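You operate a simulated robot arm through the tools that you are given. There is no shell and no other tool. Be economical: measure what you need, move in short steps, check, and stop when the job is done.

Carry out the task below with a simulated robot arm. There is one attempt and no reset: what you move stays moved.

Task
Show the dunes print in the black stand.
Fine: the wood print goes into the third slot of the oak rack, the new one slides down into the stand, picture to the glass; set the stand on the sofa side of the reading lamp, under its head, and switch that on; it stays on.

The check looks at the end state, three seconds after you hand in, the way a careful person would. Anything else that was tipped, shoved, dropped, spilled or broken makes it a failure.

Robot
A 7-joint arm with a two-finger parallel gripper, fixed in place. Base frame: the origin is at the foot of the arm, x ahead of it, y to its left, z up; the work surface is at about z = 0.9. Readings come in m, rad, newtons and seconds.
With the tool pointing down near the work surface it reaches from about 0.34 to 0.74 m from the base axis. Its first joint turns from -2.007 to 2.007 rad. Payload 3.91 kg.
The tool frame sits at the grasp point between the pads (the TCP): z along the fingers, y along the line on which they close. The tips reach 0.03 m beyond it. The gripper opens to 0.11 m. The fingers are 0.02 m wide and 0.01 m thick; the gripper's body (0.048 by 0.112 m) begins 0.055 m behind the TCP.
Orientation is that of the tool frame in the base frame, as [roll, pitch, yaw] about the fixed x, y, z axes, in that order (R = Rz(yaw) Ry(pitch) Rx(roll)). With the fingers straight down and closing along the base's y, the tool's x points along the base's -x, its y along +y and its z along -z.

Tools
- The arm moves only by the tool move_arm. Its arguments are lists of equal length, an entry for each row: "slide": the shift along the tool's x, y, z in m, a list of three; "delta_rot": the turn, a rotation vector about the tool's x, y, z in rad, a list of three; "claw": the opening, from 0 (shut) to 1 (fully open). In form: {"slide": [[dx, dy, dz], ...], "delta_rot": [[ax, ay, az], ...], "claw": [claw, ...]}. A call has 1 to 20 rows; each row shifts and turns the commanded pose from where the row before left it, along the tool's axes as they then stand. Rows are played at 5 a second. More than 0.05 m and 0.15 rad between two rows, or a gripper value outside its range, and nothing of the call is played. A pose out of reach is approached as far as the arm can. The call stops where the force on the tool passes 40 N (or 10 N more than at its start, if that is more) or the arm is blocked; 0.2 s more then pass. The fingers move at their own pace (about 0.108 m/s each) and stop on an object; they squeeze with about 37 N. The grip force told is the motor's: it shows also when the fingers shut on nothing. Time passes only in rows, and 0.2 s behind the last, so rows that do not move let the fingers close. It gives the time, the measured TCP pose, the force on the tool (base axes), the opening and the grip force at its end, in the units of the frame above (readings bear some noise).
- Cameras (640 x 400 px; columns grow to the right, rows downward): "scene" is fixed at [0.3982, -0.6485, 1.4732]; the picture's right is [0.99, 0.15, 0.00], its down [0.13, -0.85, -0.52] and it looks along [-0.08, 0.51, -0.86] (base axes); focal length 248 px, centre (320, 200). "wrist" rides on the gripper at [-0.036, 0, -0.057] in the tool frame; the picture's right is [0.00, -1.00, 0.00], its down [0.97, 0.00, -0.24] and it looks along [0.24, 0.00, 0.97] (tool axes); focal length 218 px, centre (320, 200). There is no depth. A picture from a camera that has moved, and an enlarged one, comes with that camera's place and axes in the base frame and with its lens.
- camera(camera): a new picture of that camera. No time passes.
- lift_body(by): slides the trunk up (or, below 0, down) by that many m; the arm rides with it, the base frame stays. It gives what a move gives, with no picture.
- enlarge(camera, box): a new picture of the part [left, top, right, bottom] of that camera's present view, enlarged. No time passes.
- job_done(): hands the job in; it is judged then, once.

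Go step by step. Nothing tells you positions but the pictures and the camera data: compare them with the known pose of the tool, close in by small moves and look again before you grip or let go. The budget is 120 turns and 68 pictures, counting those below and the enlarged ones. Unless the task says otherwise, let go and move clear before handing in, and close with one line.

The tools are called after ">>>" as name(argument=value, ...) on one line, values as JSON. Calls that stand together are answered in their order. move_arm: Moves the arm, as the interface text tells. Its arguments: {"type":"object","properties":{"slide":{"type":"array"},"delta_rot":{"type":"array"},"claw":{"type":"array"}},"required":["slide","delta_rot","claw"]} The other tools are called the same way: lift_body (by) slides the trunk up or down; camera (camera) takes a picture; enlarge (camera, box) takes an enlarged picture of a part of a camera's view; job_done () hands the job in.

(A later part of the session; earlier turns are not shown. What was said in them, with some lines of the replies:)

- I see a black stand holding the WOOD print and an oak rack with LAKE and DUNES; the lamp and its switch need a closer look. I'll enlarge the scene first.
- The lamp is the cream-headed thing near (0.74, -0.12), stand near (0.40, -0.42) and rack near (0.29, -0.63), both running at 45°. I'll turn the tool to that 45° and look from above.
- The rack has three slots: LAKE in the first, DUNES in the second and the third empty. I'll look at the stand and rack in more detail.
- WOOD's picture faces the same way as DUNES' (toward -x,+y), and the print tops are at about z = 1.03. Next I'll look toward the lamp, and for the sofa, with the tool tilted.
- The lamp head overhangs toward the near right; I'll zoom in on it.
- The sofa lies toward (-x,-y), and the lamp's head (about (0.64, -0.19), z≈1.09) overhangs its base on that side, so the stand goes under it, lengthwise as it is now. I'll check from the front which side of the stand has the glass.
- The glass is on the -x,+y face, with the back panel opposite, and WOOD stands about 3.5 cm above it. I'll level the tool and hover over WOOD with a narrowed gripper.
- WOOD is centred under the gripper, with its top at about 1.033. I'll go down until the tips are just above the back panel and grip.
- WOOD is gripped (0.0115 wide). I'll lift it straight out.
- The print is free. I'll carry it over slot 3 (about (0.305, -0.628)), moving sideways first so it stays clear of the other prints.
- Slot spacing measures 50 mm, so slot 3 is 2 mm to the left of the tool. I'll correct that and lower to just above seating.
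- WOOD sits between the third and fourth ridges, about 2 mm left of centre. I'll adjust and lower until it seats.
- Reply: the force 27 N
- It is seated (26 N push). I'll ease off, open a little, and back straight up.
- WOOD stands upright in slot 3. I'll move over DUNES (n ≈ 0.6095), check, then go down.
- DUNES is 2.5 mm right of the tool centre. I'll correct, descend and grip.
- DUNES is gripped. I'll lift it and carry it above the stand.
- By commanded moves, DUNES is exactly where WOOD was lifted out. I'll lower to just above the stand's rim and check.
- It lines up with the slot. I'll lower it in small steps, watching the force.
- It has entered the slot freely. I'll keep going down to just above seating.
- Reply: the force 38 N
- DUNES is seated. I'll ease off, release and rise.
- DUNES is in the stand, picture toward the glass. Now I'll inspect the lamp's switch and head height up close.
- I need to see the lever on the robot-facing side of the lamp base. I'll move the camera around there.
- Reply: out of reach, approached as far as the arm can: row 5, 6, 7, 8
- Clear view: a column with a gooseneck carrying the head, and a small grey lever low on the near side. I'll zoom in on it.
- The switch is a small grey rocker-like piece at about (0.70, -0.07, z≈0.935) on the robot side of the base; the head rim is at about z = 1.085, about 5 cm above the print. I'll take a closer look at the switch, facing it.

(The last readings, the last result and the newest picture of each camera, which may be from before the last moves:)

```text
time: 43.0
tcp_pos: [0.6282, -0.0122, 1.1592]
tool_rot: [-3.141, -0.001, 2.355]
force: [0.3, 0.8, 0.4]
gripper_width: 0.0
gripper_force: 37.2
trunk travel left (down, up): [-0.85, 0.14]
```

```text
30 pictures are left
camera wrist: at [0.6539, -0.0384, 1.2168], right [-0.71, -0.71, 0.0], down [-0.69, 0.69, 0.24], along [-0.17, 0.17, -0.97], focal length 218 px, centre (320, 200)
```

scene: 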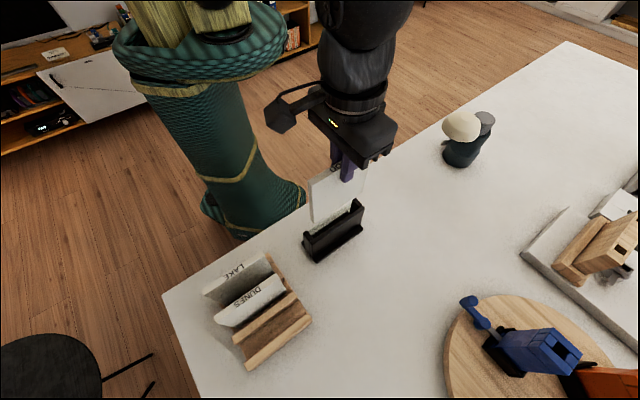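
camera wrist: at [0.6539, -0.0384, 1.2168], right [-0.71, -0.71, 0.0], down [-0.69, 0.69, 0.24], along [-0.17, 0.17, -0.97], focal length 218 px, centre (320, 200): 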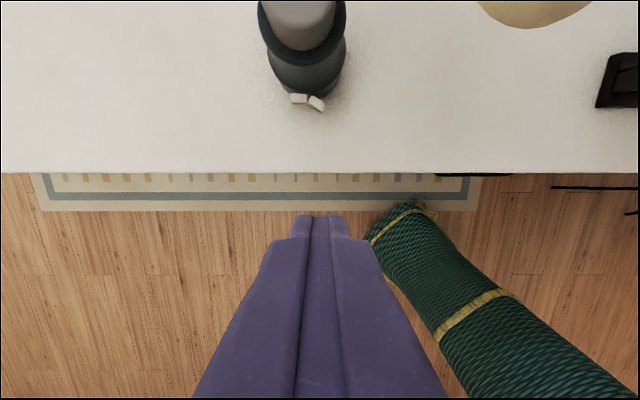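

I'll tilt the camera up toward the switch, holding position.

>>> enlarge(camera="wrist", box=[260, 40, 360, 120])

>>> move_arm(slide=[[0.02, 0, 0.02], [0.02, 0, 0.02], [0, 0, 0], [0, 0, 0], [0, 0, 0]], delta_rot=[[0, -0.14, 0], [0, -0.14, 0], [0, -0.14, 0], [0, -0.14, 0], [0, -0.14, 0]], claw=[0, 0, 0, 0, 0])

>>> enlarge(camera="wrist", box=[250, 60, 390, 200])

```text
5.00 times, centred on (310, 80) of wrist
camera zoom: at [0.6539, -0.0384, 1.2168], right [-0.71, -0.71, 0.0], down [-0.69, 0.69, 0.24], along [-0.17, 0.17, -0.97], focal length 1091 px, centre (370, 800)
```

zoom: 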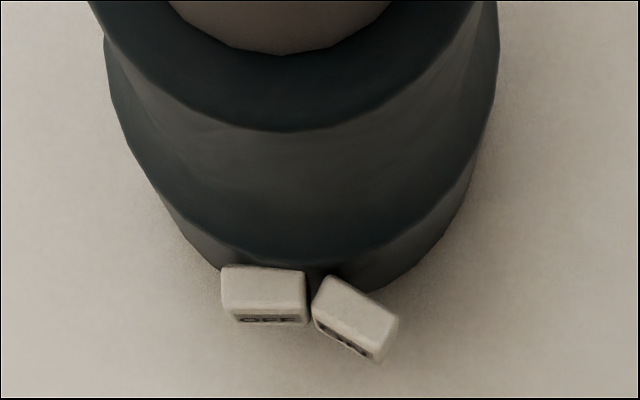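

```text
time: 44.2
tcp_pos: [0.6009, 0.0104, 1.1216]
tool_rot: [-3.141, 0.704, 2.357]
force: [0.6, 0.7, 0.3]
gripper_width: 0.0
gripper_force: 37.1
trunk travel left (down, up): [-0.85, 0.14]
```

```text
2.86 times, centred on (320, 130) of wrist
camera zoom: at [0.5929, 0.017, 1.1873], right [-0.71, -0.71, 0.0], down [-0.63, 0.63, -0.44], along [0.31, -0.32, -0.9], focal length 624 px, centre (320, 400)
```

zoom: 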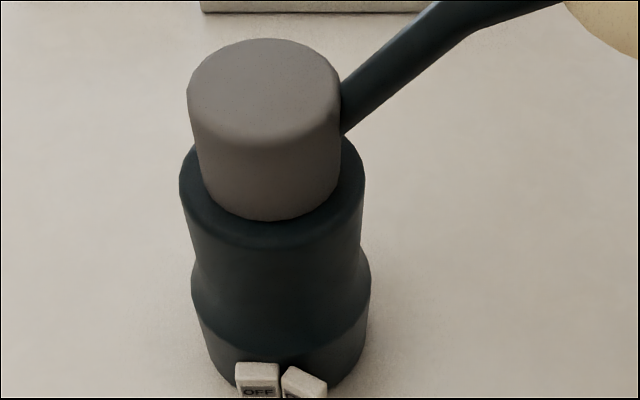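

The rocker is labelled: OFF is pressed in, and ON sticks out on the sofa side at about (0.69, -0.07, z≈0.94). With closed fingers tilted toward the lamp, I'll go down in front of ON and check.

>>> move_arm(slide=[[0.0259, 0, 0.0305], [0.0259, 0, 0.0305], [0.0259, 0, 0.0305], [0.0259, 0, 0.0305], [-0.03, 0, 0.0255], [0, 0, 0]], delta_rot=[[0, 0, 0], [0, 0, 0], [0, 0, 0], [0, 0, 0], [0, 0, 0], [0, 0, 0]], claw=[0, 0, 0, 0, 0, 0])

>>> camera(camera="wrist")

```text
time: 45.6
tcp_pos: [0.6251, -0.0158, 0.959]
tool_rot: [-3.139, 0.7, 2.357]
force: [0.8, 0.2, -0.8]
gripper_width: 0.0
gripper_force: 36.9
trunk travel left (down, up): [-0.85, 0.14]
```

```text
27 pictures are left
camera wrist: at [0.618, -0.0095, 1.0258], right [-0.71, -0.71, 0.0], down [-0.63, 0.63, -0.44], along [0.31, -0.31, -0.9], focal length 218 px, centre (320, 200)
```

wrist: 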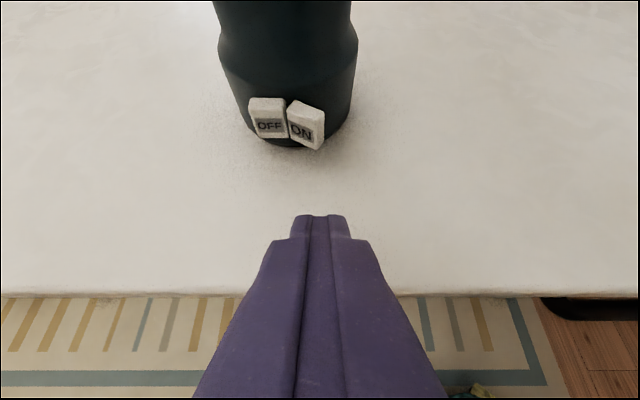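

The fingertip faces ON, and I'll shift 3 mm toward it and 8 mm lower. Then I'll advance until close, followed by small pressing steps.

>>> move_arm(slide=[[0.0052, 0.003, 0.0061], [-0.0133, 0, 0.0113], [-0.0133, 0, 0.0113], [-0.0046, 0, 0.0039], [-0.0038, 0, 0.0032], [-0.0038, 0, 0.0032]], delta_rot=[[0, 0, 0], [0, 0, 0], [0, 0, 0], [0, 0, 0], [0, 0, 0], [0, 0, 0]], claw=[0, 0, 0, 0, 0, 0])

>>> camera(camera="wrist")

```text
time: 47.0
tcp_pos: [0.6631, -0.0522, 0.9519]
tool_rot: [-3.139, 0.699, 2.356]
force: [-0.6, -0.1, -0.1]
gripper_width: 0.0
gripper_force: 37.0
trunk travel left (down, up): [-0.85, 0.14]
```

```text
26 pictures are left
camera wrist: at [0.657, -0.0463, 1.0177], right [-0.71, -0.71, 0.0], down [-0.63, 0.64, -0.44], along [0.31, -0.31, -0.9], focal length 218 px, centre (320, 200)
```

wrist: 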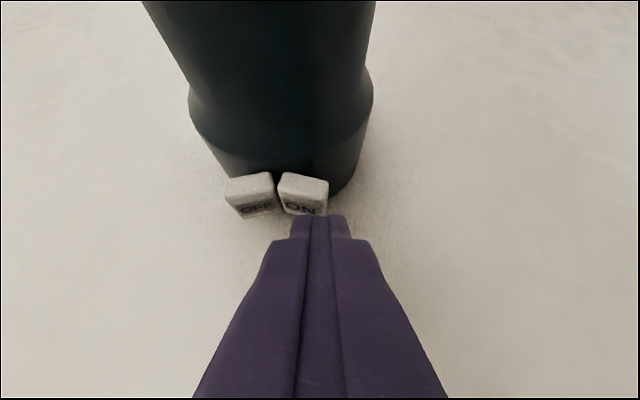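

The rocker has already begun to swing: ON is going in and OFF is coming out. I'll press a few more millimetres in small steps.

>>> move_arm(slide=[[-0.0023, 0, 0.0019], [-0.0023, 0, 0.0019]], delta_rot=[[0, 0, 0], [0, 0, 0]], claw=[0, 0])

>>> enlarge(camera="scene", box=[400, 80, 540, 200])

```text
time: 47.6
tcp_pos: [0.6696, -0.0554, 0.9525]
tool_rot: [-3.138, 0.7, 2.354]
force: [-1.2, 0.8, 0.6]
gripper_width: 0.0
gripper_force: 37.2
trunk travel left (down, up): [-0.85, 0.14]
```

```text
3.33 times, centred on (470, 140) of scene
camera zoom: at [0.3982, -0.6485, 1.4732], right [0.99, 0.15, 0.0], down [0.13, -0.85, -0.52], along [-0.08, 0.51, -0.86], focal length 825 px, centre (-180, 400)
```

zoom: 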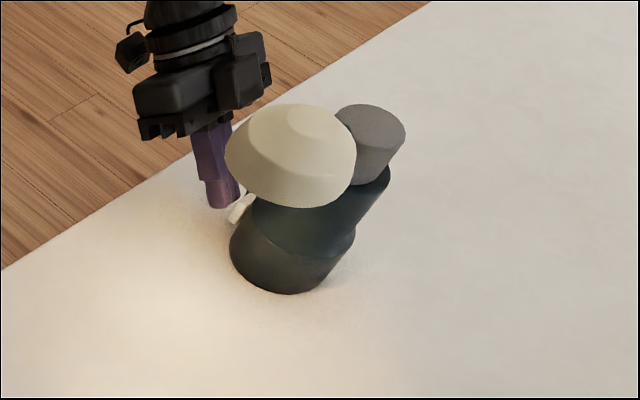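

The lamp is lit. I'll back away along the same line and check it stays on.

>>> move_arm(slide=[[0.019, 0, -0.0162], [0.0305, 0, -0.0259], [0.0305, 0, -0.0259], [-0.02, 0, -0.03], [-0.0259, 0, -0.0305], [-0.0259, 0, -0.0305], [-0.0259, 0, -0.0305], [-0.0259, 0, -0.0305], [0, 0, 0]], delta_rot=[[0, 0, 0], [0, 0, 0], [0, 0, 0], [0, 0, 0], [0, 0, 0], [0, 0, 0], [0, 0, 0], [0, 0, 0], [0, 0, 0]], claw=[0, 0, 0, 0, 0, 0, 0, 0, 0])

>>> camera(camera="wrist")

>>> camera(camera="scene")

```text
time: 49.6
tcp_pos: [0.5946, 0.02, 1.1539]
tool_rot: [-3.138, 0.699, 2.355]
force: [0.7, -0.3, 0.4]
gripper_width: 0.0
gripper_force: 37.0
trunk travel left (down, up): [-0.85, 0.14]
```

```text
24 pictures are left
camera wrist: at [0.586, 0.0262, 1.22], right [-0.71, -0.71, 0.0], down [-0.63, 0.64, -0.44], along [0.31, -0.31, -0.9], focal length 218 px, centre (320, 200)
```

wrist: 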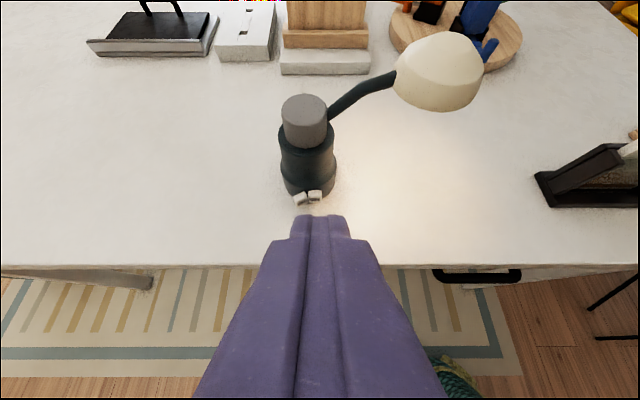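

```text
23 pictures are left
```

scene: 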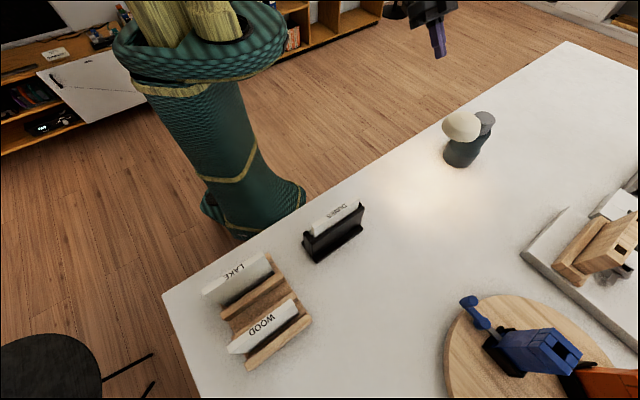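

The lamp stays on and nothing else has moved. Now I'll go back to the stand: untilt, travel along the table edge side and turn to the stand's yaw.

>>> move_arm(slide=[[0, -0.045, 0], [0, -0.045, 0], [0, -0.045, 0], [0, -0.045, 0], [0, -0.045, 0], [0, -0.045, -0.03], [0, -0.045, -0.03], [0, -0.045, 0], [0, -0.045, 0], [0, -0.045, 0], [0, -0.045, 0], [0, 0, 0], [0, 0, 0], [0, 0, 0], [0, 0, 0], [0, 0, 0], [0, 0, 0]], delta_rot=[[0, 0.14, 0], [0, 0.14, 0], [0, 0.14, 0], [0, 0.14, 0], [0, 0.14, 0], [0, 0, 0], [0, 0, 0], [0, 0, 0], [0, 0, 0], [0, 0, 0], [0, 0, 0], [0, 0, -0.131], [0, 0, -0.131], [0, 0, -0.131], [0, 0, -0.131], [0, 0, -0.131], [0, 0, -0.131]], claw=[0, 0, 0, 0, 0, 0, 0, 0, 0, 0, 0, 0, 0, 0, 0, 0, 0])

>>> move_arm(slide=[[0, 0, 0], [0, 0, 0], [0, 0, 0], [0, 0, 0], [0, 0, 0], [0, 0, 0], [0, -0.04, 0], [0, -0.04, 0], [0, -0.04, 0], [0, -0.04, 0], [0, 0, 0]], delta_rot=[[0, 0, -0.131], [0, 0, -0.131], [0, 0, -0.131], [0, 0, -0.131], [0, 0, -0.131], [0, 0, -0.131], [0, 0, 0], [0, 0, 0], [0, 0, 0], [0, 0, 0], [0, 0, 0]], claw=[0, 0, 0, 0, 0, 0, 0.4, 0.7, 0.7, 0.7, 0.7])

>>> camera(camera="wrist")

```text
refused: row 6 steps farther than a row can; nothing moved
```

```text
time: 52.0
tcp_pos: [0.5745, -0.1199, 1.2212]
tool_rot: [-2.603, 0.471, -3.005]
force: [-1.3, 0.3, -0.7]
gripper_width: 0.0771
gripper_force: 0.0
trunk travel left (down, up): [-0.85, 0.14]
```

```text
22 pictures are left
camera wrist: at [0.5801, -0.0903, 1.281], right [-0.12, -0.88, 0.46], down [-0.97, -0.01, -0.26], along [0.23, -0.47, -0.85], focal length 218 px, centre (320, 200)
```

wrist: 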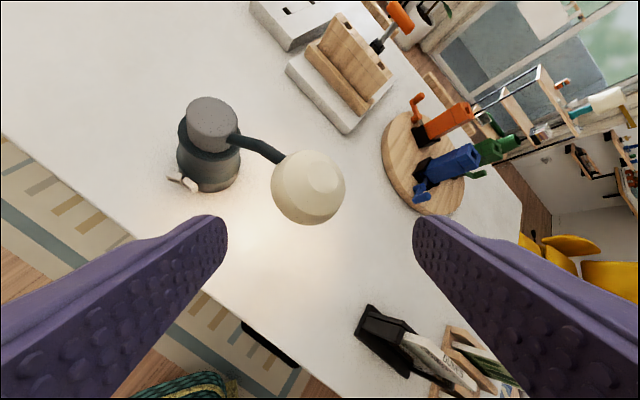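

The first call was refused, so the second ran from the wrong pose; nothing was touched. I'll reverse it exactly, then do the intended route with smaller steps.

>>> move_arm(slide=[[0, 0.04, 0], [0, 0.04, 0], [0, 0.04, 0], [0, 0.04, 0], [0, 0, 0], [0, 0, 0], [0, 0, 0], [0, 0, 0], [0, 0, 0], [0, 0, 0]], delta_rot=[[0, 0, 0], [0, 0, 0], [0, 0, 0], [0, 0, 0], [0, 0, 0.131], [0, 0, 0.131], [0, 0, 0.131], [0, 0, 0.131], [0, 0, 0.131], [0, 0, 0.131]], claw=[0.7, 0.3, 0, 0, 0, 0, 0, 0, 0, 0])

```text
time: 54.2
tcp_pos: [0.5936, 0.0214, 1.1492]
tool_rot: [-3.142, 0.701, 2.353]
force: [0.1, 0.0, -1.2]
gripper_width: 0.0
gripper_force: 37.0
trunk travel left (down, up): [-0.85, 0.14]
```

>>> move_arm(slide=[[0, -0.045, 0], [0, -0.045, 0], [0, -0.045, 0], [0, -0.045, 0], [0, -0.045, 0], [0, -0.035, -0.03], [0, -0.035, -0.03], [0, -0.045, 0], [0, -0.045, 0], [0, -0.045, 0], [0, -0.045, 0], [0, -0.02, 0], [0, 0, 0], [0, 0, 0], [0, 0, 0], [0, 0, 0], [0, 0, 0], [0, 0, 0]], delta_rot=[[0, 0.14, 0], [0, 0.14, 0], [0, 0.14, 0], [0, 0.14, 0], [0, 0.14, 0], [0, 0, 0], [0, 0, 0], [0, 0, 0], [0, 0, 0], [0, 0, 0], [0, 0, 0], [0, 0, 0], [0, 0, -0.131], [0, 0, -0.131], [0, 0, -0.131], [0, 0, -0.131], [0, 0, -0.131], [0, 0, -0.131]], claw=[0, 0, 0, 0, 0, 0, 0, 0, 0, 0, 0, 0, 0, 0, 0, 0, 0, 0])

```text
time: 58.0
tcp_pos: [0.2432, -0.3288, 1.2082]
tool_rot: [3.141, -0.002, -3.139]
force: [-0.3, -0.4, 0.5]
gripper_width: 0.0
gripper_force: 37.1
trunk travel left (down, up): [-0.85, 0.14]
```

Now I'll finish the yaw, move over the sofa end of the stand, and tilt by 0.5 rad.

>>> move_arm(slide=[[0, 0, 0], [0, 0, 0], [0, 0, 0], [0, 0, 0], [0, 0, 0], [0, 0, 0], [0, -0.04, 0], [0, -0.04, 0], [0, -0.04, 0], [0, -0.04, 0], [0, -0.008, 0], [0, 0, 0], [0, 0, 0], [0, 0, 0], [0, 0, 0], [0, 0, 0]], delta_rot=[[0, 0, -0.131], [0, 0, -0.131], [0, 0, -0.131], [0, 0, -0.131], [0, 0, -0.131], [0, 0, -0.13], [0, 0, 0], [0, 0, 0], [0, 0, 0], [0, 0, 0], [0, -0.1, 0], [0, -0.1, 0], [0, -0.1, 0], [0, -0.1, 0], [0, -0.1, 0], [0, 0, 0]], claw=[0, 0, 0, 0, 0, 0, 0.3, 0.6, 0.6, 0.6, 0.6, 0.6, 0.6, 0.6, 0.6, 0.6])

>>> camera(camera="wrist")

```text
time: 61.4
tcp_pos: [0.3613, -0.4465, 1.2093]
tool_rot: [-3.141, 0.499, -2.357]
force: [0.4, -0.7, 0.4]
gripper_width: 0.0662
gripper_force: 0.0
trunk travel left (down, up): [-0.85, 0.14]
```

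```text
21 pictures are left
camera wrist: at [0.3637, -0.4438, 1.2756], right [0.71, -0.71, 0.0], down [-0.68, -0.68, -0.25], along [0.18, 0.18, -0.97], focal length 218 px, centre (320, 200)
```

wrist: 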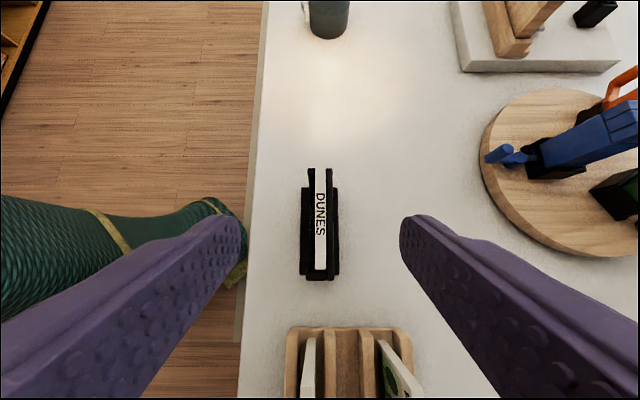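

The stand's sofa end is at s ≈ -0.082, just as planned. I'll go straight down to z ≈ 0.99, tilted, straddling the end.

>>> move_arm(slide=[[0.0216, 0, 0.0395], [0.0216, 0, 0.0395], [0.0216, 0, 0.0395], [0.0216, 0, 0.0395], [0, 0, 0]], delta_rot=[[0, 0, 0], [0, 0, 0], [0, 0, 0], [0, 0, 0], [0, 0, 0]], claw=[0.6, 0.6, 0.6, 0.6, 0.6])

>>> camera(camera="wrist")

>>> enlarge(camera="scene", box=[260, 130, 400, 270])

```text
time: 62.6
tcp_pos: [0.358, -0.4471, 1.0302]
tool_rot: [3.14, 0.497, -2.357]
force: [0.3, 0.0, -1.0]
gripper_width: 0.066
gripper_force: 0.0
trunk travel left (down, up): [-0.85, 0.14]
```

```text
20 pictures are left
camera wrist: at [0.3599, -0.4446, 1.0958], right [0.71, -0.71, 0.0], down [-0.68, -0.68, -0.25], along [0.18, 0.18, -0.97], focal length 218 px, centre (320, 200)
```

wrist: 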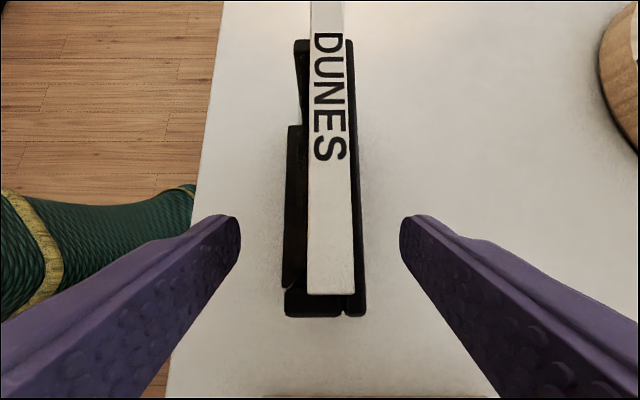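

```text
2.86 times, centred on (330, 200) of scene
camera zoom: at [0.3982, -0.6485, 1.4732], right [0.99, 0.15, 0.0], down [0.13, -0.85, -0.52], along [-0.08, 0.51, -0.86], focal length 707 px, centre (291, 200)
```

zoom: 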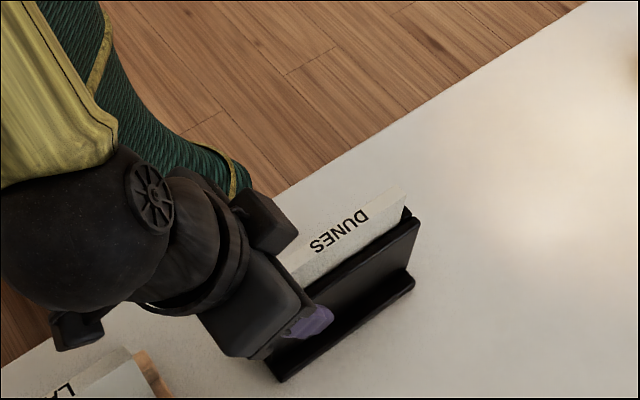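

The end is straddled and about 2.5 mm off-centre. To keep the camera clear of the print, I'll tilt to 0.8 rad, then finish descending to 0.985.

>>> move_arm(slide=[[0, -0.0025, 0], [0, 0, 0], [0, 0, 0], [0.0143, 0, 0.0139], [0.0143, 0, 0.0139], [0.003, 0, 0.003], [0, 0, 0]], delta_rot=[[0, -0.1, 0], [0, -0.1, 0], [0, -0.1, 0], [0, 0, 0], [0, 0, 0], [0, 0, 0], [0, 0, 0]], claw=[0.6, 0.6, 0.6, 0.6, 0.6, 0.6, 0.6])

>>> camera(camera="wrist")

```text
time: 63.5
tcp_pos: [0.3648, -0.4535, 1.0289]
tool_rot: [-3.118, 0.794, -2.34]
force: [1.9, -0.1, 26.4]
gripper_width: 0.0659
gripper_force: 0.0
trunk travel left (down, up): [-0.85, 0.14]
stopped in row 4: the force on the tool passed its limit (the readings are from after the stop); the commanded pose is now the measured one
```

```text
18 pictures are left
camera wrist: at [0.3523, -0.4631, 1.0951], right [0.71, -0.71, 0.02], down [-0.6, -0.61, -0.52], along [0.38, 0.36, -0.85], focal length 218 px, centre (320, 200)
```

wrist: 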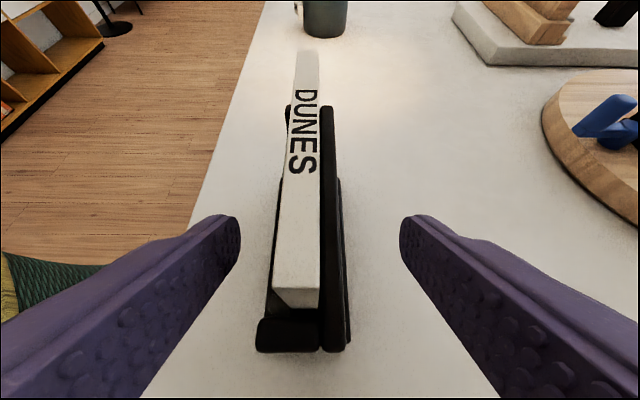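

Something on the hand touched; I'll check the scene before moving.

>>> enlarge(camera="scene", box=[180, 160, 400, 380])

```text
1.82 times, centred on (290, 270) of scene
camera zoom: at [0.3982, -0.6485, 1.4732], right [0.99, 0.15, 0.0], down [0.13, -0.85, -0.52], along [-0.08, 0.51, -0.86], focal length 450 px, centre (374, 73)
```

zoom: 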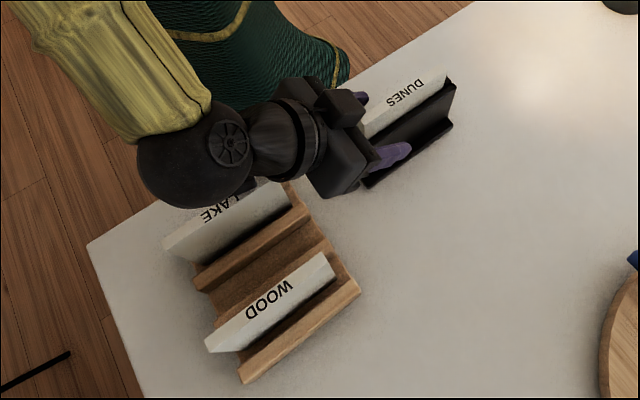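

The wrist's underside pressed on top of LAKE, which is still standing. I'll back straight up and inspect it.

>>> move_arm(slide=[[-0.0072, 0, -0.007], [-0.0143, 0, -0.0139], [-0.0287, 0, -0.0279], [-0.0287, 0, -0.0279]], delta_rot=[[0, 0, 0], [0, 0, 0], [0, 0, 0], [0, 0, 0]], claw=[0.6, 0.6, 0.6, 0.6])

>>> enlarge(camera="scene", box=[180, 160, 400, 380])

```text
time: 64.5
tcp_pos: [0.3654, -0.4497, 1.1346]
tool_rot: [-3.127, 0.795, -2.346]
force: [-0.6, -0.5, -0.3]
gripper_width: 0.0659
gripper_force: 0.0
trunk travel left (down, up): [-0.85, 0.14]
```

```text
1.82 times, centred on (290, 270) of scene
camera zoom: at [0.3982, -0.6485, 1.4732], right [0.99, 0.15, 0.0], down [0.13, -0.85, -0.52], along [-0.08, 0.51, -0.86], focal length 450 px, centre (374, 73)
```

zoom: 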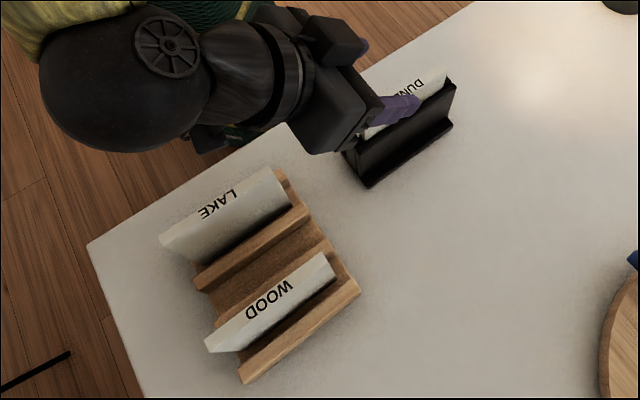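

LAKE, WOOD and the stand are all in place. New plan: grip the stand upright at its centre, carry it away from the rack, then regrip tilted for the last part under the head.

>>> move_arm(slide=[[0, 0, -0.02], [0, 0, 0], [0, 0, 0], [0, 0, 0], [0, 0, 0], [0, 0, 0], [-0.025, 0, 0], [-0.025, 0, 0], [0, 0, 0]], delta_rot=[[0, 0.1325, 0], [0, 0.1325, 0], [0, 0.1325, 0], [0, 0.1325, 0], [0, 0.1325, 0], [0, 0.1325, 0], [0, 0, 0], [0, 0, 0], [0, 0, 0]], claw=[0.6, 0.6, 0.6, 0.6, 0.6, 0.6, 0.6, 0.6, 0.6])

```text
time: 66.5
tcp_pos: [0.3878, -0.4261, 1.1499]
tool_rot: [-3.131, 0.003, -2.358]
force: [0.2, -0.2, -0.6]
gripper_width: 0.0659
gripper_force: 0.0
trunk travel left (down, up): [-0.85, 0.14]
```

>>> move_arm(slide=[[-0.016, 0, 0], [0, 0, 0.02], [0, 0, 0]], delta_rot=[[-0.0106, 0, 0], [0, 0, 0], [0, 0, 0]], claw=[0.6, 0.6, 0.6])

>>> camera(camera="wrist")

```text
time: 67.3
tcp_pos: [0.3975, -0.4134, 1.129]
tool_rot: [3.141, 0.0, -2.359]
force: [0.1, 0.3, 0.6]
gripper_width: 0.0657
gripper_force: 0.1
trunk travel left (down, up): [-0.85, 0.14]
```

```text
15 pictures are left
camera wrist: at [0.4224, -0.3884, 1.1858], right [0.71, -0.71, 0.0], down [-0.69, -0.69, 0.24], along [-0.17, -0.17, -0.97], focal length 218 px, centre (320, 200)
```

wrist: 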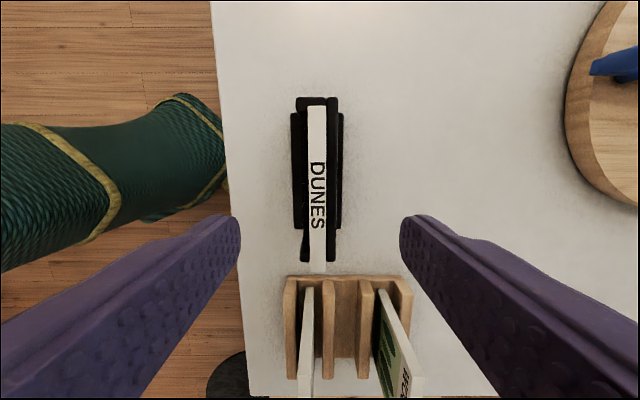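

It is centred. I'll descend to z ≈ 1.00 and grip the stand's body.

>>> move_arm(slide=[[0, 0, 0.04], [0, 0, 0.04], [0, 0, 0.03], [0, 0, 0.018], [0, 0, 0], [0, 0, 0], [0, 0, 0]], delta_rot=[[0, 0, 0], [0, 0, 0], [0, 0, 0], [0, 0, 0], [0, 0, 0], [0, 0, 0], [0, 0, 0]], claw=[0.6, 0.6, 0.6, 0.6, 0, 0, 0])

```text
time: 68.9
tcp_pos: [0.4013, -0.4162, 1.001]
tool_rot: [3.14, 0.002, -2.357]
force: [0.3, -1.2, -0.8]
gripper_width: 0.031
gripper_force: 36.9
trunk travel left (down, up): [-0.85, 0.14]
```

Gripped (0.031 wide). I'll lift 8 mm and carry it 0.18 m toward the lamp.

>>> move_arm(slide=[[0, 0, -0.008], [-0.015, 0, 0], [-0.03, 0, 0], [-0.03, 0, 0], [-0.03, -0.005, 0], [-0.03, -0.005, 0], [-0.03, 0, 0], [-0.015, 0, 0], [0, 0, 0]], delta_rot=[[0, 0, 0], [0, 0, 0], [0, 0, 0], [0, 0, 0], [0, 0, 0], [0, 0, 0], [0, 0, 0], [0, 0, 0], [0, 0, 0]], claw=[0, 0, 0, 0, 0, 0, 0, 0, 0])

>>> camera(camera="scene")

```text
time: 70.9
tcp_pos: [0.5339, -0.294, 1.0091]
tool_rot: [-3.139, 0.003, -2.358]
force: [-2.1, -3.7, 9.5]
gripper_width: 0.0306
gripper_force: 37.0
trunk travel left (down, up): [-0.85, 0.14]
```

```text
14 pictures are left
```

scene: 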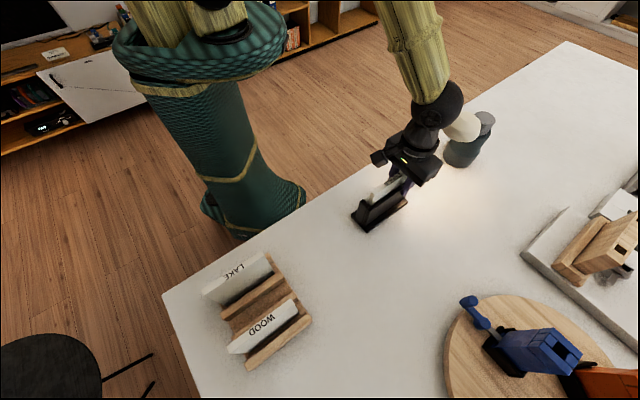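

A force of about 10 N has appeared, so I'll look closely for contact with the lamp head or a drooping stand.

>>> enlarge(camera="scene", box=[330, 70, 510, 240])

```text
2.35 times, centred on (420, 155) of scene
camera zoom: at [0.3982, -0.6485, 1.4732], right [0.99, 0.15, 0.0], down [0.13, -0.85, -0.52], along [-0.08, 0.51, -0.86], focal length 582 px, centre (85, 306)
```

zoom: 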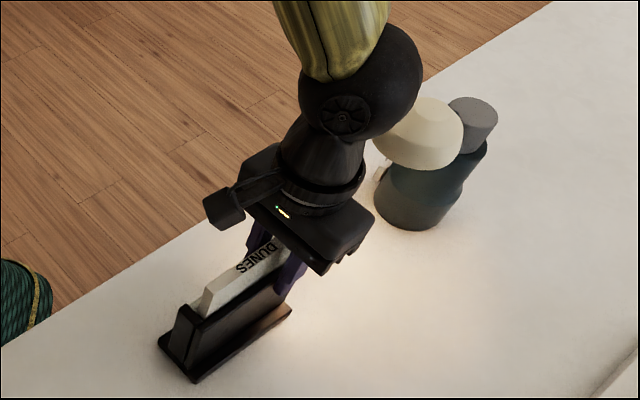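

The lamp is unmoved; the stand seems to have slid about 3 cm in the grip while dragging. I'll probe gently: lower by a few millimetres and read the force.

>>> move_arm(slide=[[0, 0, 0.002], [0, 0, 0]], delta_rot=[[0, 0, 0], [0, 0, 0]], claw=[0, 0])

```text
time: 71.5
tcp_pos: [0.5332, -0.2931, 1.0106]
tool_rot: [-3.14, 0.002, -2.355]
force: [0.4, 1.3, 21.3]
gripper_width: 0.0303
gripper_force: 37.1
trunk travel left (down, up): [-0.85, 0.14]
```

>>> camera(camera="wrist")

```text
12 pictures are left
camera wrist: at [0.5586, -0.2686, 1.0664], right [0.71, -0.71, 0.0], down [-0.69, -0.69, 0.24], along [-0.17, -0.17, -0.97], focal length 218 px, centre (320, 200)
```

wrist: 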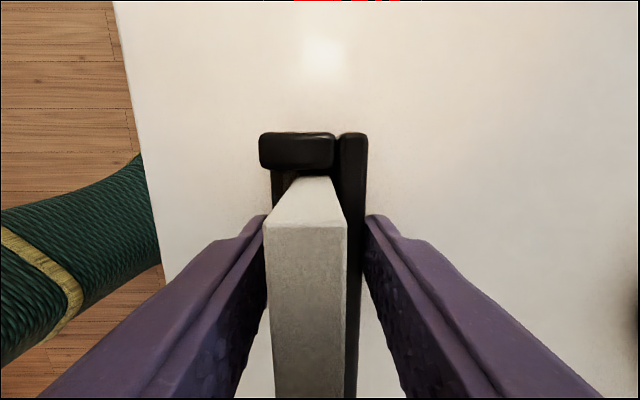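

The stand never left the table: the fingers slid up the frame, so the grip holds poorly there. I'll relieve the force, open, and instead push the stand along the table from its sofa end.

>>> move_arm(slide=[[0, 0, -0.003], [0, 0, 0], [0, 0, 0], [0, 0, 0], [0, 0, 0], [0, 0, -0.03], [0, 0, -0.03], [0, 0, -0.03], [0, 0, -0.03]], delta_rot=[[0, 0, 0], [0, 0, 0], [0, 0, 0], [0, 0, 0], [0, 0, 0], [0, 0, 0], [0, 0, 0], [0, 0, 0], [0, 0, 0]], claw=[0, 0.35, 0.45, 0.5, 0.5, 0.5, 0.5, 0.5, 0.5])

>>> move_arm(slide=[[0.04, 0, 0], [0.04, 0, 0], [0.04, 0, 0], [0.03, 0, 0], [0, 0, 0]], delta_rot=[[0, 0, 0], [0, 0, 0], [0, 0, 0], [0, 0, 0], [0, 0, 0]], claw=[0.5, 0.3, 0.1, 0.1, 0.1])

>>> camera(camera="wrist")

```text
time: 73.5
tcp_pos: [0.5337, -0.2938, 1.1317]
tool_rot: [-3.14, 0.001, -2.358]
force: [-0.2, 0.3, 0.9]
gripper_width: 0.0551
gripper_force: 0.0
trunk travel left (down, up): [-0.85, 0.14]
```

```text
time: 74.7
tcp_pos: [0.4264, -0.4029, 1.1313]
tool_rot: [-3.142, 0.002, -2.358]
force: [-1.1, -0.2, -0.3]
gripper_width: 0.0111
gripper_force: 0.0
trunk travel left (down, up): [-0.85, 0.14]
```

```text
11 pictures are left
camera wrist: at [0.4511, -0.3778, 1.1882], right [0.71, -0.71, 0.0], down [-0.69, -0.69, 0.24], along [-0.17, -0.17, -0.97], focal length 218 px, centre (320, 200)
```

wrist: 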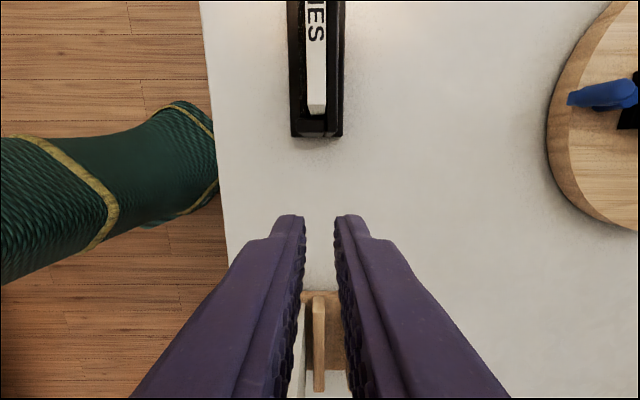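

The stand's sofa end is at s ≈ 0.063 and its centreline at n ≈ 0.582, which already matches the head. I'll tilt 0.6 rad and go down behind that end.

>>> move_arm(slide=[[-0.009, 0.004, 0], [0, 0, 0], [0, 0, 0], [0, 0, 0], [0, 0, 0], [0, 0, 0], [0.0226, 0, 0.033], [0.0226, 0, 0.033], [0.0226, 0, 0.033], [0, 0, 0]], delta_rot=[[0, -0.1, 0], [0, -0.1, 0], [0, -0.1, 0], [0, -0.1, 0], [0, -0.1, 0], [0, -0.1, 0], [0, 0, 0], [0, 0, 0], [0, 0, 0], [0, 0, 0]], claw=[0.1, 0.1, 0.1, 0.1, 0.1, 0.1, 0.1, 0.1, 0.1, 0.1])

>>> enlarge(camera="scene", box=[200, 90, 480, 330])

```text
time: 76.9
tcp_pos: [0.4327, -0.3894, 1.0094]
tool_rot: [-3.14, 0.602, -2.355]
force: [-0.1, 0.3, 0.5]
gripper_width: 0.0109
gripper_force: 0.0
trunk travel left (down, up): [-0.85, 0.14]
```

```text
1.67 times, centred on (340, 210) of scene
camera zoom: at [0.3982, -0.6485, 1.4732], right [0.99, 0.15, 0.0], down [0.13, -0.85, -0.52], along [-0.08, 0.51, -0.86], focal length 412 px, centre (287, 183)
```

zoom: 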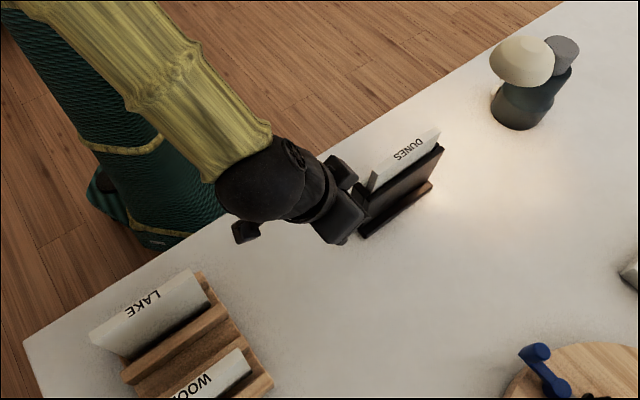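

It is clear of the rack. I'll go down the last 5 cm behind the stand's end and check.

>>> move_arm(slide=[[0.0187, 0, 0.0197], [0.0147, 0, 0.0215], [0, 0, 0]], delta_rot=[[0, 0, 0], [0, 0, 0], [0, 0, 0]], claw=[0.1, 0.1, 0.1])

>>> camera(camera="wrist")

```text
time: 77.7
tcp_pos: [0.429, -0.3928, 0.9568]
tool_rot: [-3.139, 0.603, -2.358]
force: [0.5, 0.4, 1.0]
gripper_width: 0.0109
gripper_force: 0.0
trunk travel left (down, up): [-0.85, 0.14]
```

```text
9 pictures are left
camera wrist: at [0.426, -0.3946, 1.0241], right [0.71, -0.71, 0.0], down [-0.66, -0.66, -0.35], along [0.25, 0.25, -0.94], focal length 218 px, centre (320, 200)
```

wrist: 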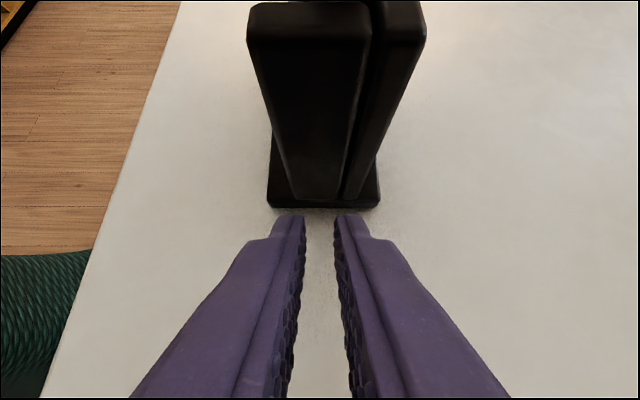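

The fingertips are squarely behind the stand's end. I'll push it in short steps, 0.16 m first, watching the force.

>>> move_arm(slide=[[-0.0083, -0.002, 0.0057], [-0.0083, 0, 0.0057], [-0.0165, 0, 0.0113], [-0.0165, 0, 0.0113], [0, 0, 0]], delta_rot=[[0, 0, 0], [0, 0, 0], [0, 0, 0], [0, 0, 0], [0, 0, 0]], claw=[0.1, 0.1, 0.1, 0.1, 0.1])

>>> camera(camera="wrist")

```text
time: 78.9
tcp_pos: [0.4739, -0.3549, 0.9585]
tool_rot: [-3.139, 0.602, -2.358]
force: [-0.8, -0.5, 0.3]
gripper_width: 0.0108
gripper_force: 0.0
trunk travel left (down, up): [-0.85, 0.14]
```

```text
8 pictures are left
camera wrist: at [0.4715, -0.3552, 1.0254], right [0.71, -0.71, 0.0], down [-0.66, -0.66, -0.35], along [0.25, 0.25, -0.94], focal length 218 px, centre (320, 200)
```

wrist: 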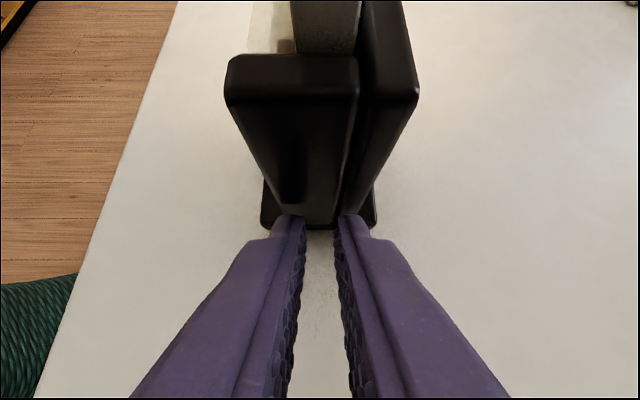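

It moves straight and upright with little force. I'll push 0.11 m further, then look.

>>> move_arm(slide=[[-0.0165, 0, 0.0113], [-0.0165, 0, 0.0113], [-0.0165, 0, 0.0113], [-0.0165, 0, 0.0113], [-0.0165, 0, 0.0113], [-0.0083, 0, 0.0057], [0, 0, 0]], delta_rot=[[0, 0, 0], [0, 0, 0], [0, 0, 0], [0, 0, 0], [0, 0, 0], [0, 0, 0], [0, 0, 0]], claw=[0.1, 0.1, 0.1, 0.1, 0.1, 0.1, 0.1])

>>> enlarge(camera="scene", box=[350, 70, 530, 230])

>>> camera(camera="wrist")

```text
time: 80.5
tcp_pos: [0.5526, -0.2782, 0.9578]
tool_rot: [-3.14, 0.604, -2.357]
force: [-0.8, -1.9, 2.8]
gripper_width: 0.0112
gripper_force: 0.0
trunk travel left (down, up): [-0.85, 0.14]
```

```text
2.50 times, centred on (440, 150) of scene
camera zoom: at [0.3982, -0.6485, 1.4732], right [0.99, 0.15, 0.0], down [0.13, -0.85, -0.52], along [-0.08, 0.51, -0.86], focal length 619 px, centre (20, 325)
```

zoom: 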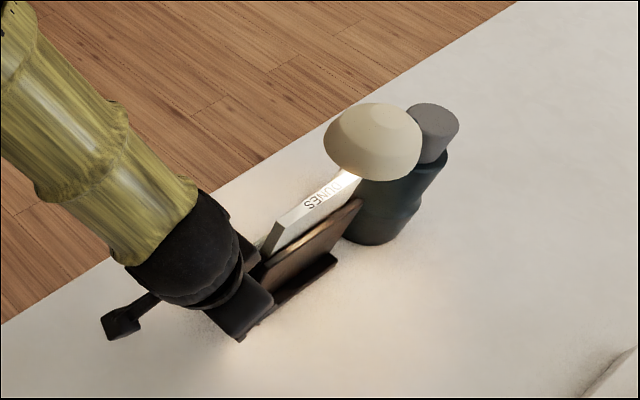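

```text
6 pictures are left
camera wrist: at [0.5491, -0.2791, 1.0244], right [0.71, -0.71, 0.0], down [-0.66, -0.66, -0.35], along [0.25, 0.25, -0.94], focal length 218 px, centre (320, 200)
```

wrist: 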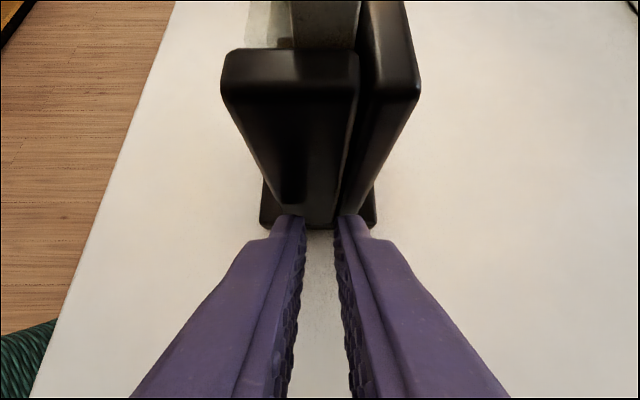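

The stand's centre is at s ≈ 0.295–0.30, almost under the head (s ≈ 0.32), with about 4 cm to the lamp base. I'll push 16 mm more.

>>> move_arm(slide=[[-0.0066, 0, 0.0045], [-0.0066, 0, 0.0045], [0, 0, 0]], delta_rot=[[0, 0, 0], [0, 0, 0], [0, 0, 0]], claw=[0.1, 0.1, 0.1])

>>> move_arm(slide=[[0.0165, 0, -0.0113], [0.0247, 0, -0.017], [0.0247, 0, -0.017], [-0.0226, 0, -0.033], [-0.0226, 0, -0.033], [-0.0226, 0, -0.033], [-0.0226, 0, -0.033], [-0.0226, 0, -0.033], [0, 0, 0]], delta_rot=[[0, 0, 0], [0, 0, 0], [0, 0, 0], [0, 0, 0], [0, 0, 0], [0, 0, 0], [0, 0, 0], [0, 0, 0], [0, 0, 0]], claw=[0.1, 0.1, 0.1, 0.1, 0.1, 0.1, 0.1, 0.1, 0.1])

>>> camera(camera="wrist")

>>> camera(camera="scene")

```text
time: 81.3
tcp_pos: [0.5628, -0.2648, 0.9586]
tool_rot: [-3.141, 0.602, -2.359]
force: [-0.8, -0.3, 0.3]
gripper_width: 0.0108
gripper_force: 0.1
trunk travel left (down, up): [-0.85, 0.14]
```

```text
time: 83.3
tcp_pos: [0.506, -0.3166, 1.158]
tool_rot: [3.141, 0.603, -2.358]
force: [0.0, 0.0, 0.9]
gripper_width: 0.0109
gripper_force: 0.0
trunk travel left (down, up): [-0.85, 0.14]
```

```text
5 pictures are left
camera wrist: at [0.5032, -0.3201, 1.2248], right [0.71, -0.71, 0.0], down [-0.66, -0.66, -0.35], along [0.25, 0.25, -0.94], focal length 218 px, centre (320, 200)
```

wrist: 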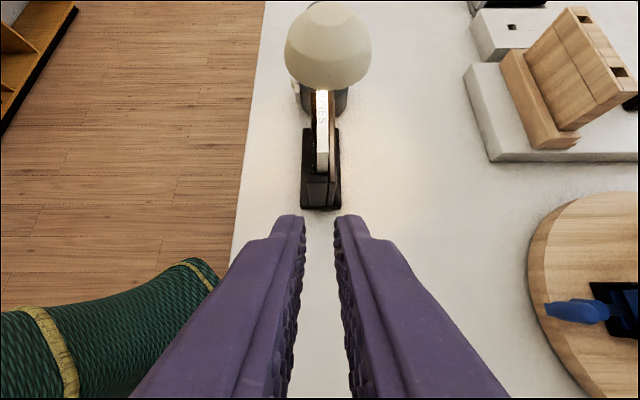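

```text
4 pictures are left
```

scene: 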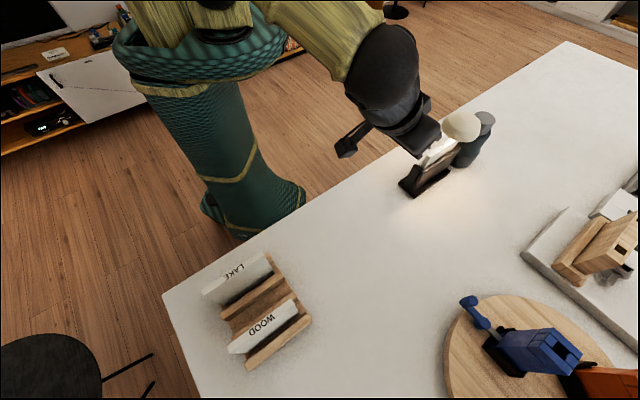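

The stand is under the head, the print is upright and the lamp is lit. I'll withdraw the arm up and back, then make final checks.

>>> move_arm(slide=[[0.02, 0, -0.04], [0.02, 0, -0.04], [-0.0226, 0, -0.033], [0, 0.04, 0], [0, 0.04, 0], [0, 0.04, 0], [0, 0, 0]], delta_rot=[[0, 0, 0], [0, 0, 0], [0, 0, 0], [0, 0, 0], [0, 0, 0], [0, 0, 0], [0, 0, 0]], claw=[0.1, 0.1, 0.1, 0.1, 0.1, 0.1, 0.1])

>>> enlarge(camera="scene", box=[380, 90, 520, 210])

>>> enlarge(camera="scene", box=[180, 230, 340, 390])

```text
time: 84.9
tcp_pos: [0.3652, -0.2895, 1.2396]
tool_rot: [3.141, 0.603, -2.359]
force: [-0.3, -1.0, 0.1]
gripper_width: 0.0107
gripper_force: 0.0
trunk travel left (down, up): [-0.85, 0.14]
```

```text
3.33 times, centred on (450, 150) of scene
camera zoom: at [0.3982, -0.6485, 1.4732], right [0.99, 0.15, 0.0], down [0.13, -0.85, -0.52], along [-0.08, 0.51, -0.86], focal length 825 px, centre (-113, 367)
```

zoom: 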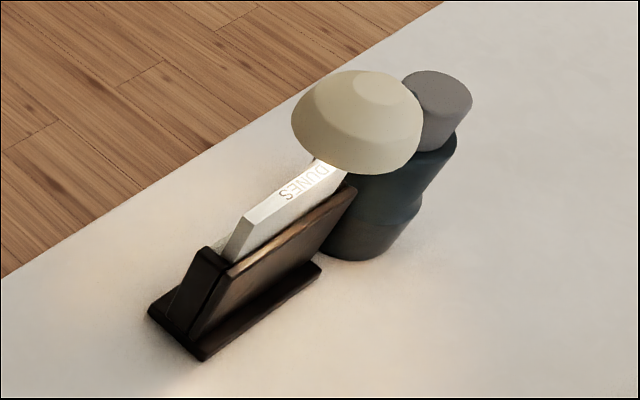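

```text
2.50 times, centred on (260, 310) of scene
camera zoom: at [0.3982, -0.6485, 1.4732], right [0.99, 0.15, 0.0], down [0.13, -0.85, -0.52], along [-0.08, 0.51, -0.86], focal length 619 px, centre (470, -75)
```

zoom: 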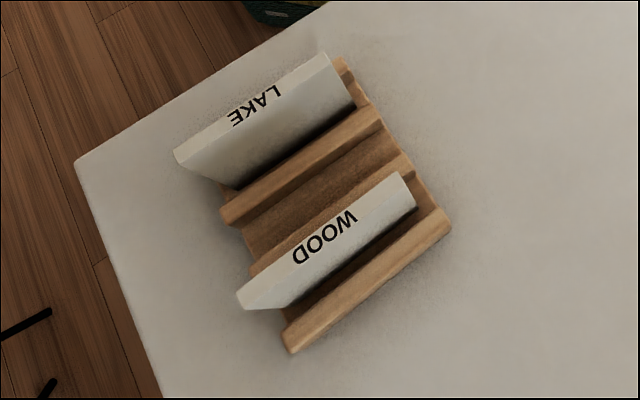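

DUNES is in the black stand, picture to the glass, under the head on the sofa side of the lamp, which is on. WOOD is in slot 3, LAKE and the lamp are where they were, and the arm is clear.

>>> job_done()

```text
The job is handed in.
```

The dunes print is in the black stand, picture to the glass, under the head on the sofa side of the reading lamp, which is on; the wood print is in the rack's third slot. The wrist pressed briefly on top of the lake print along the way, but it stayed in place.
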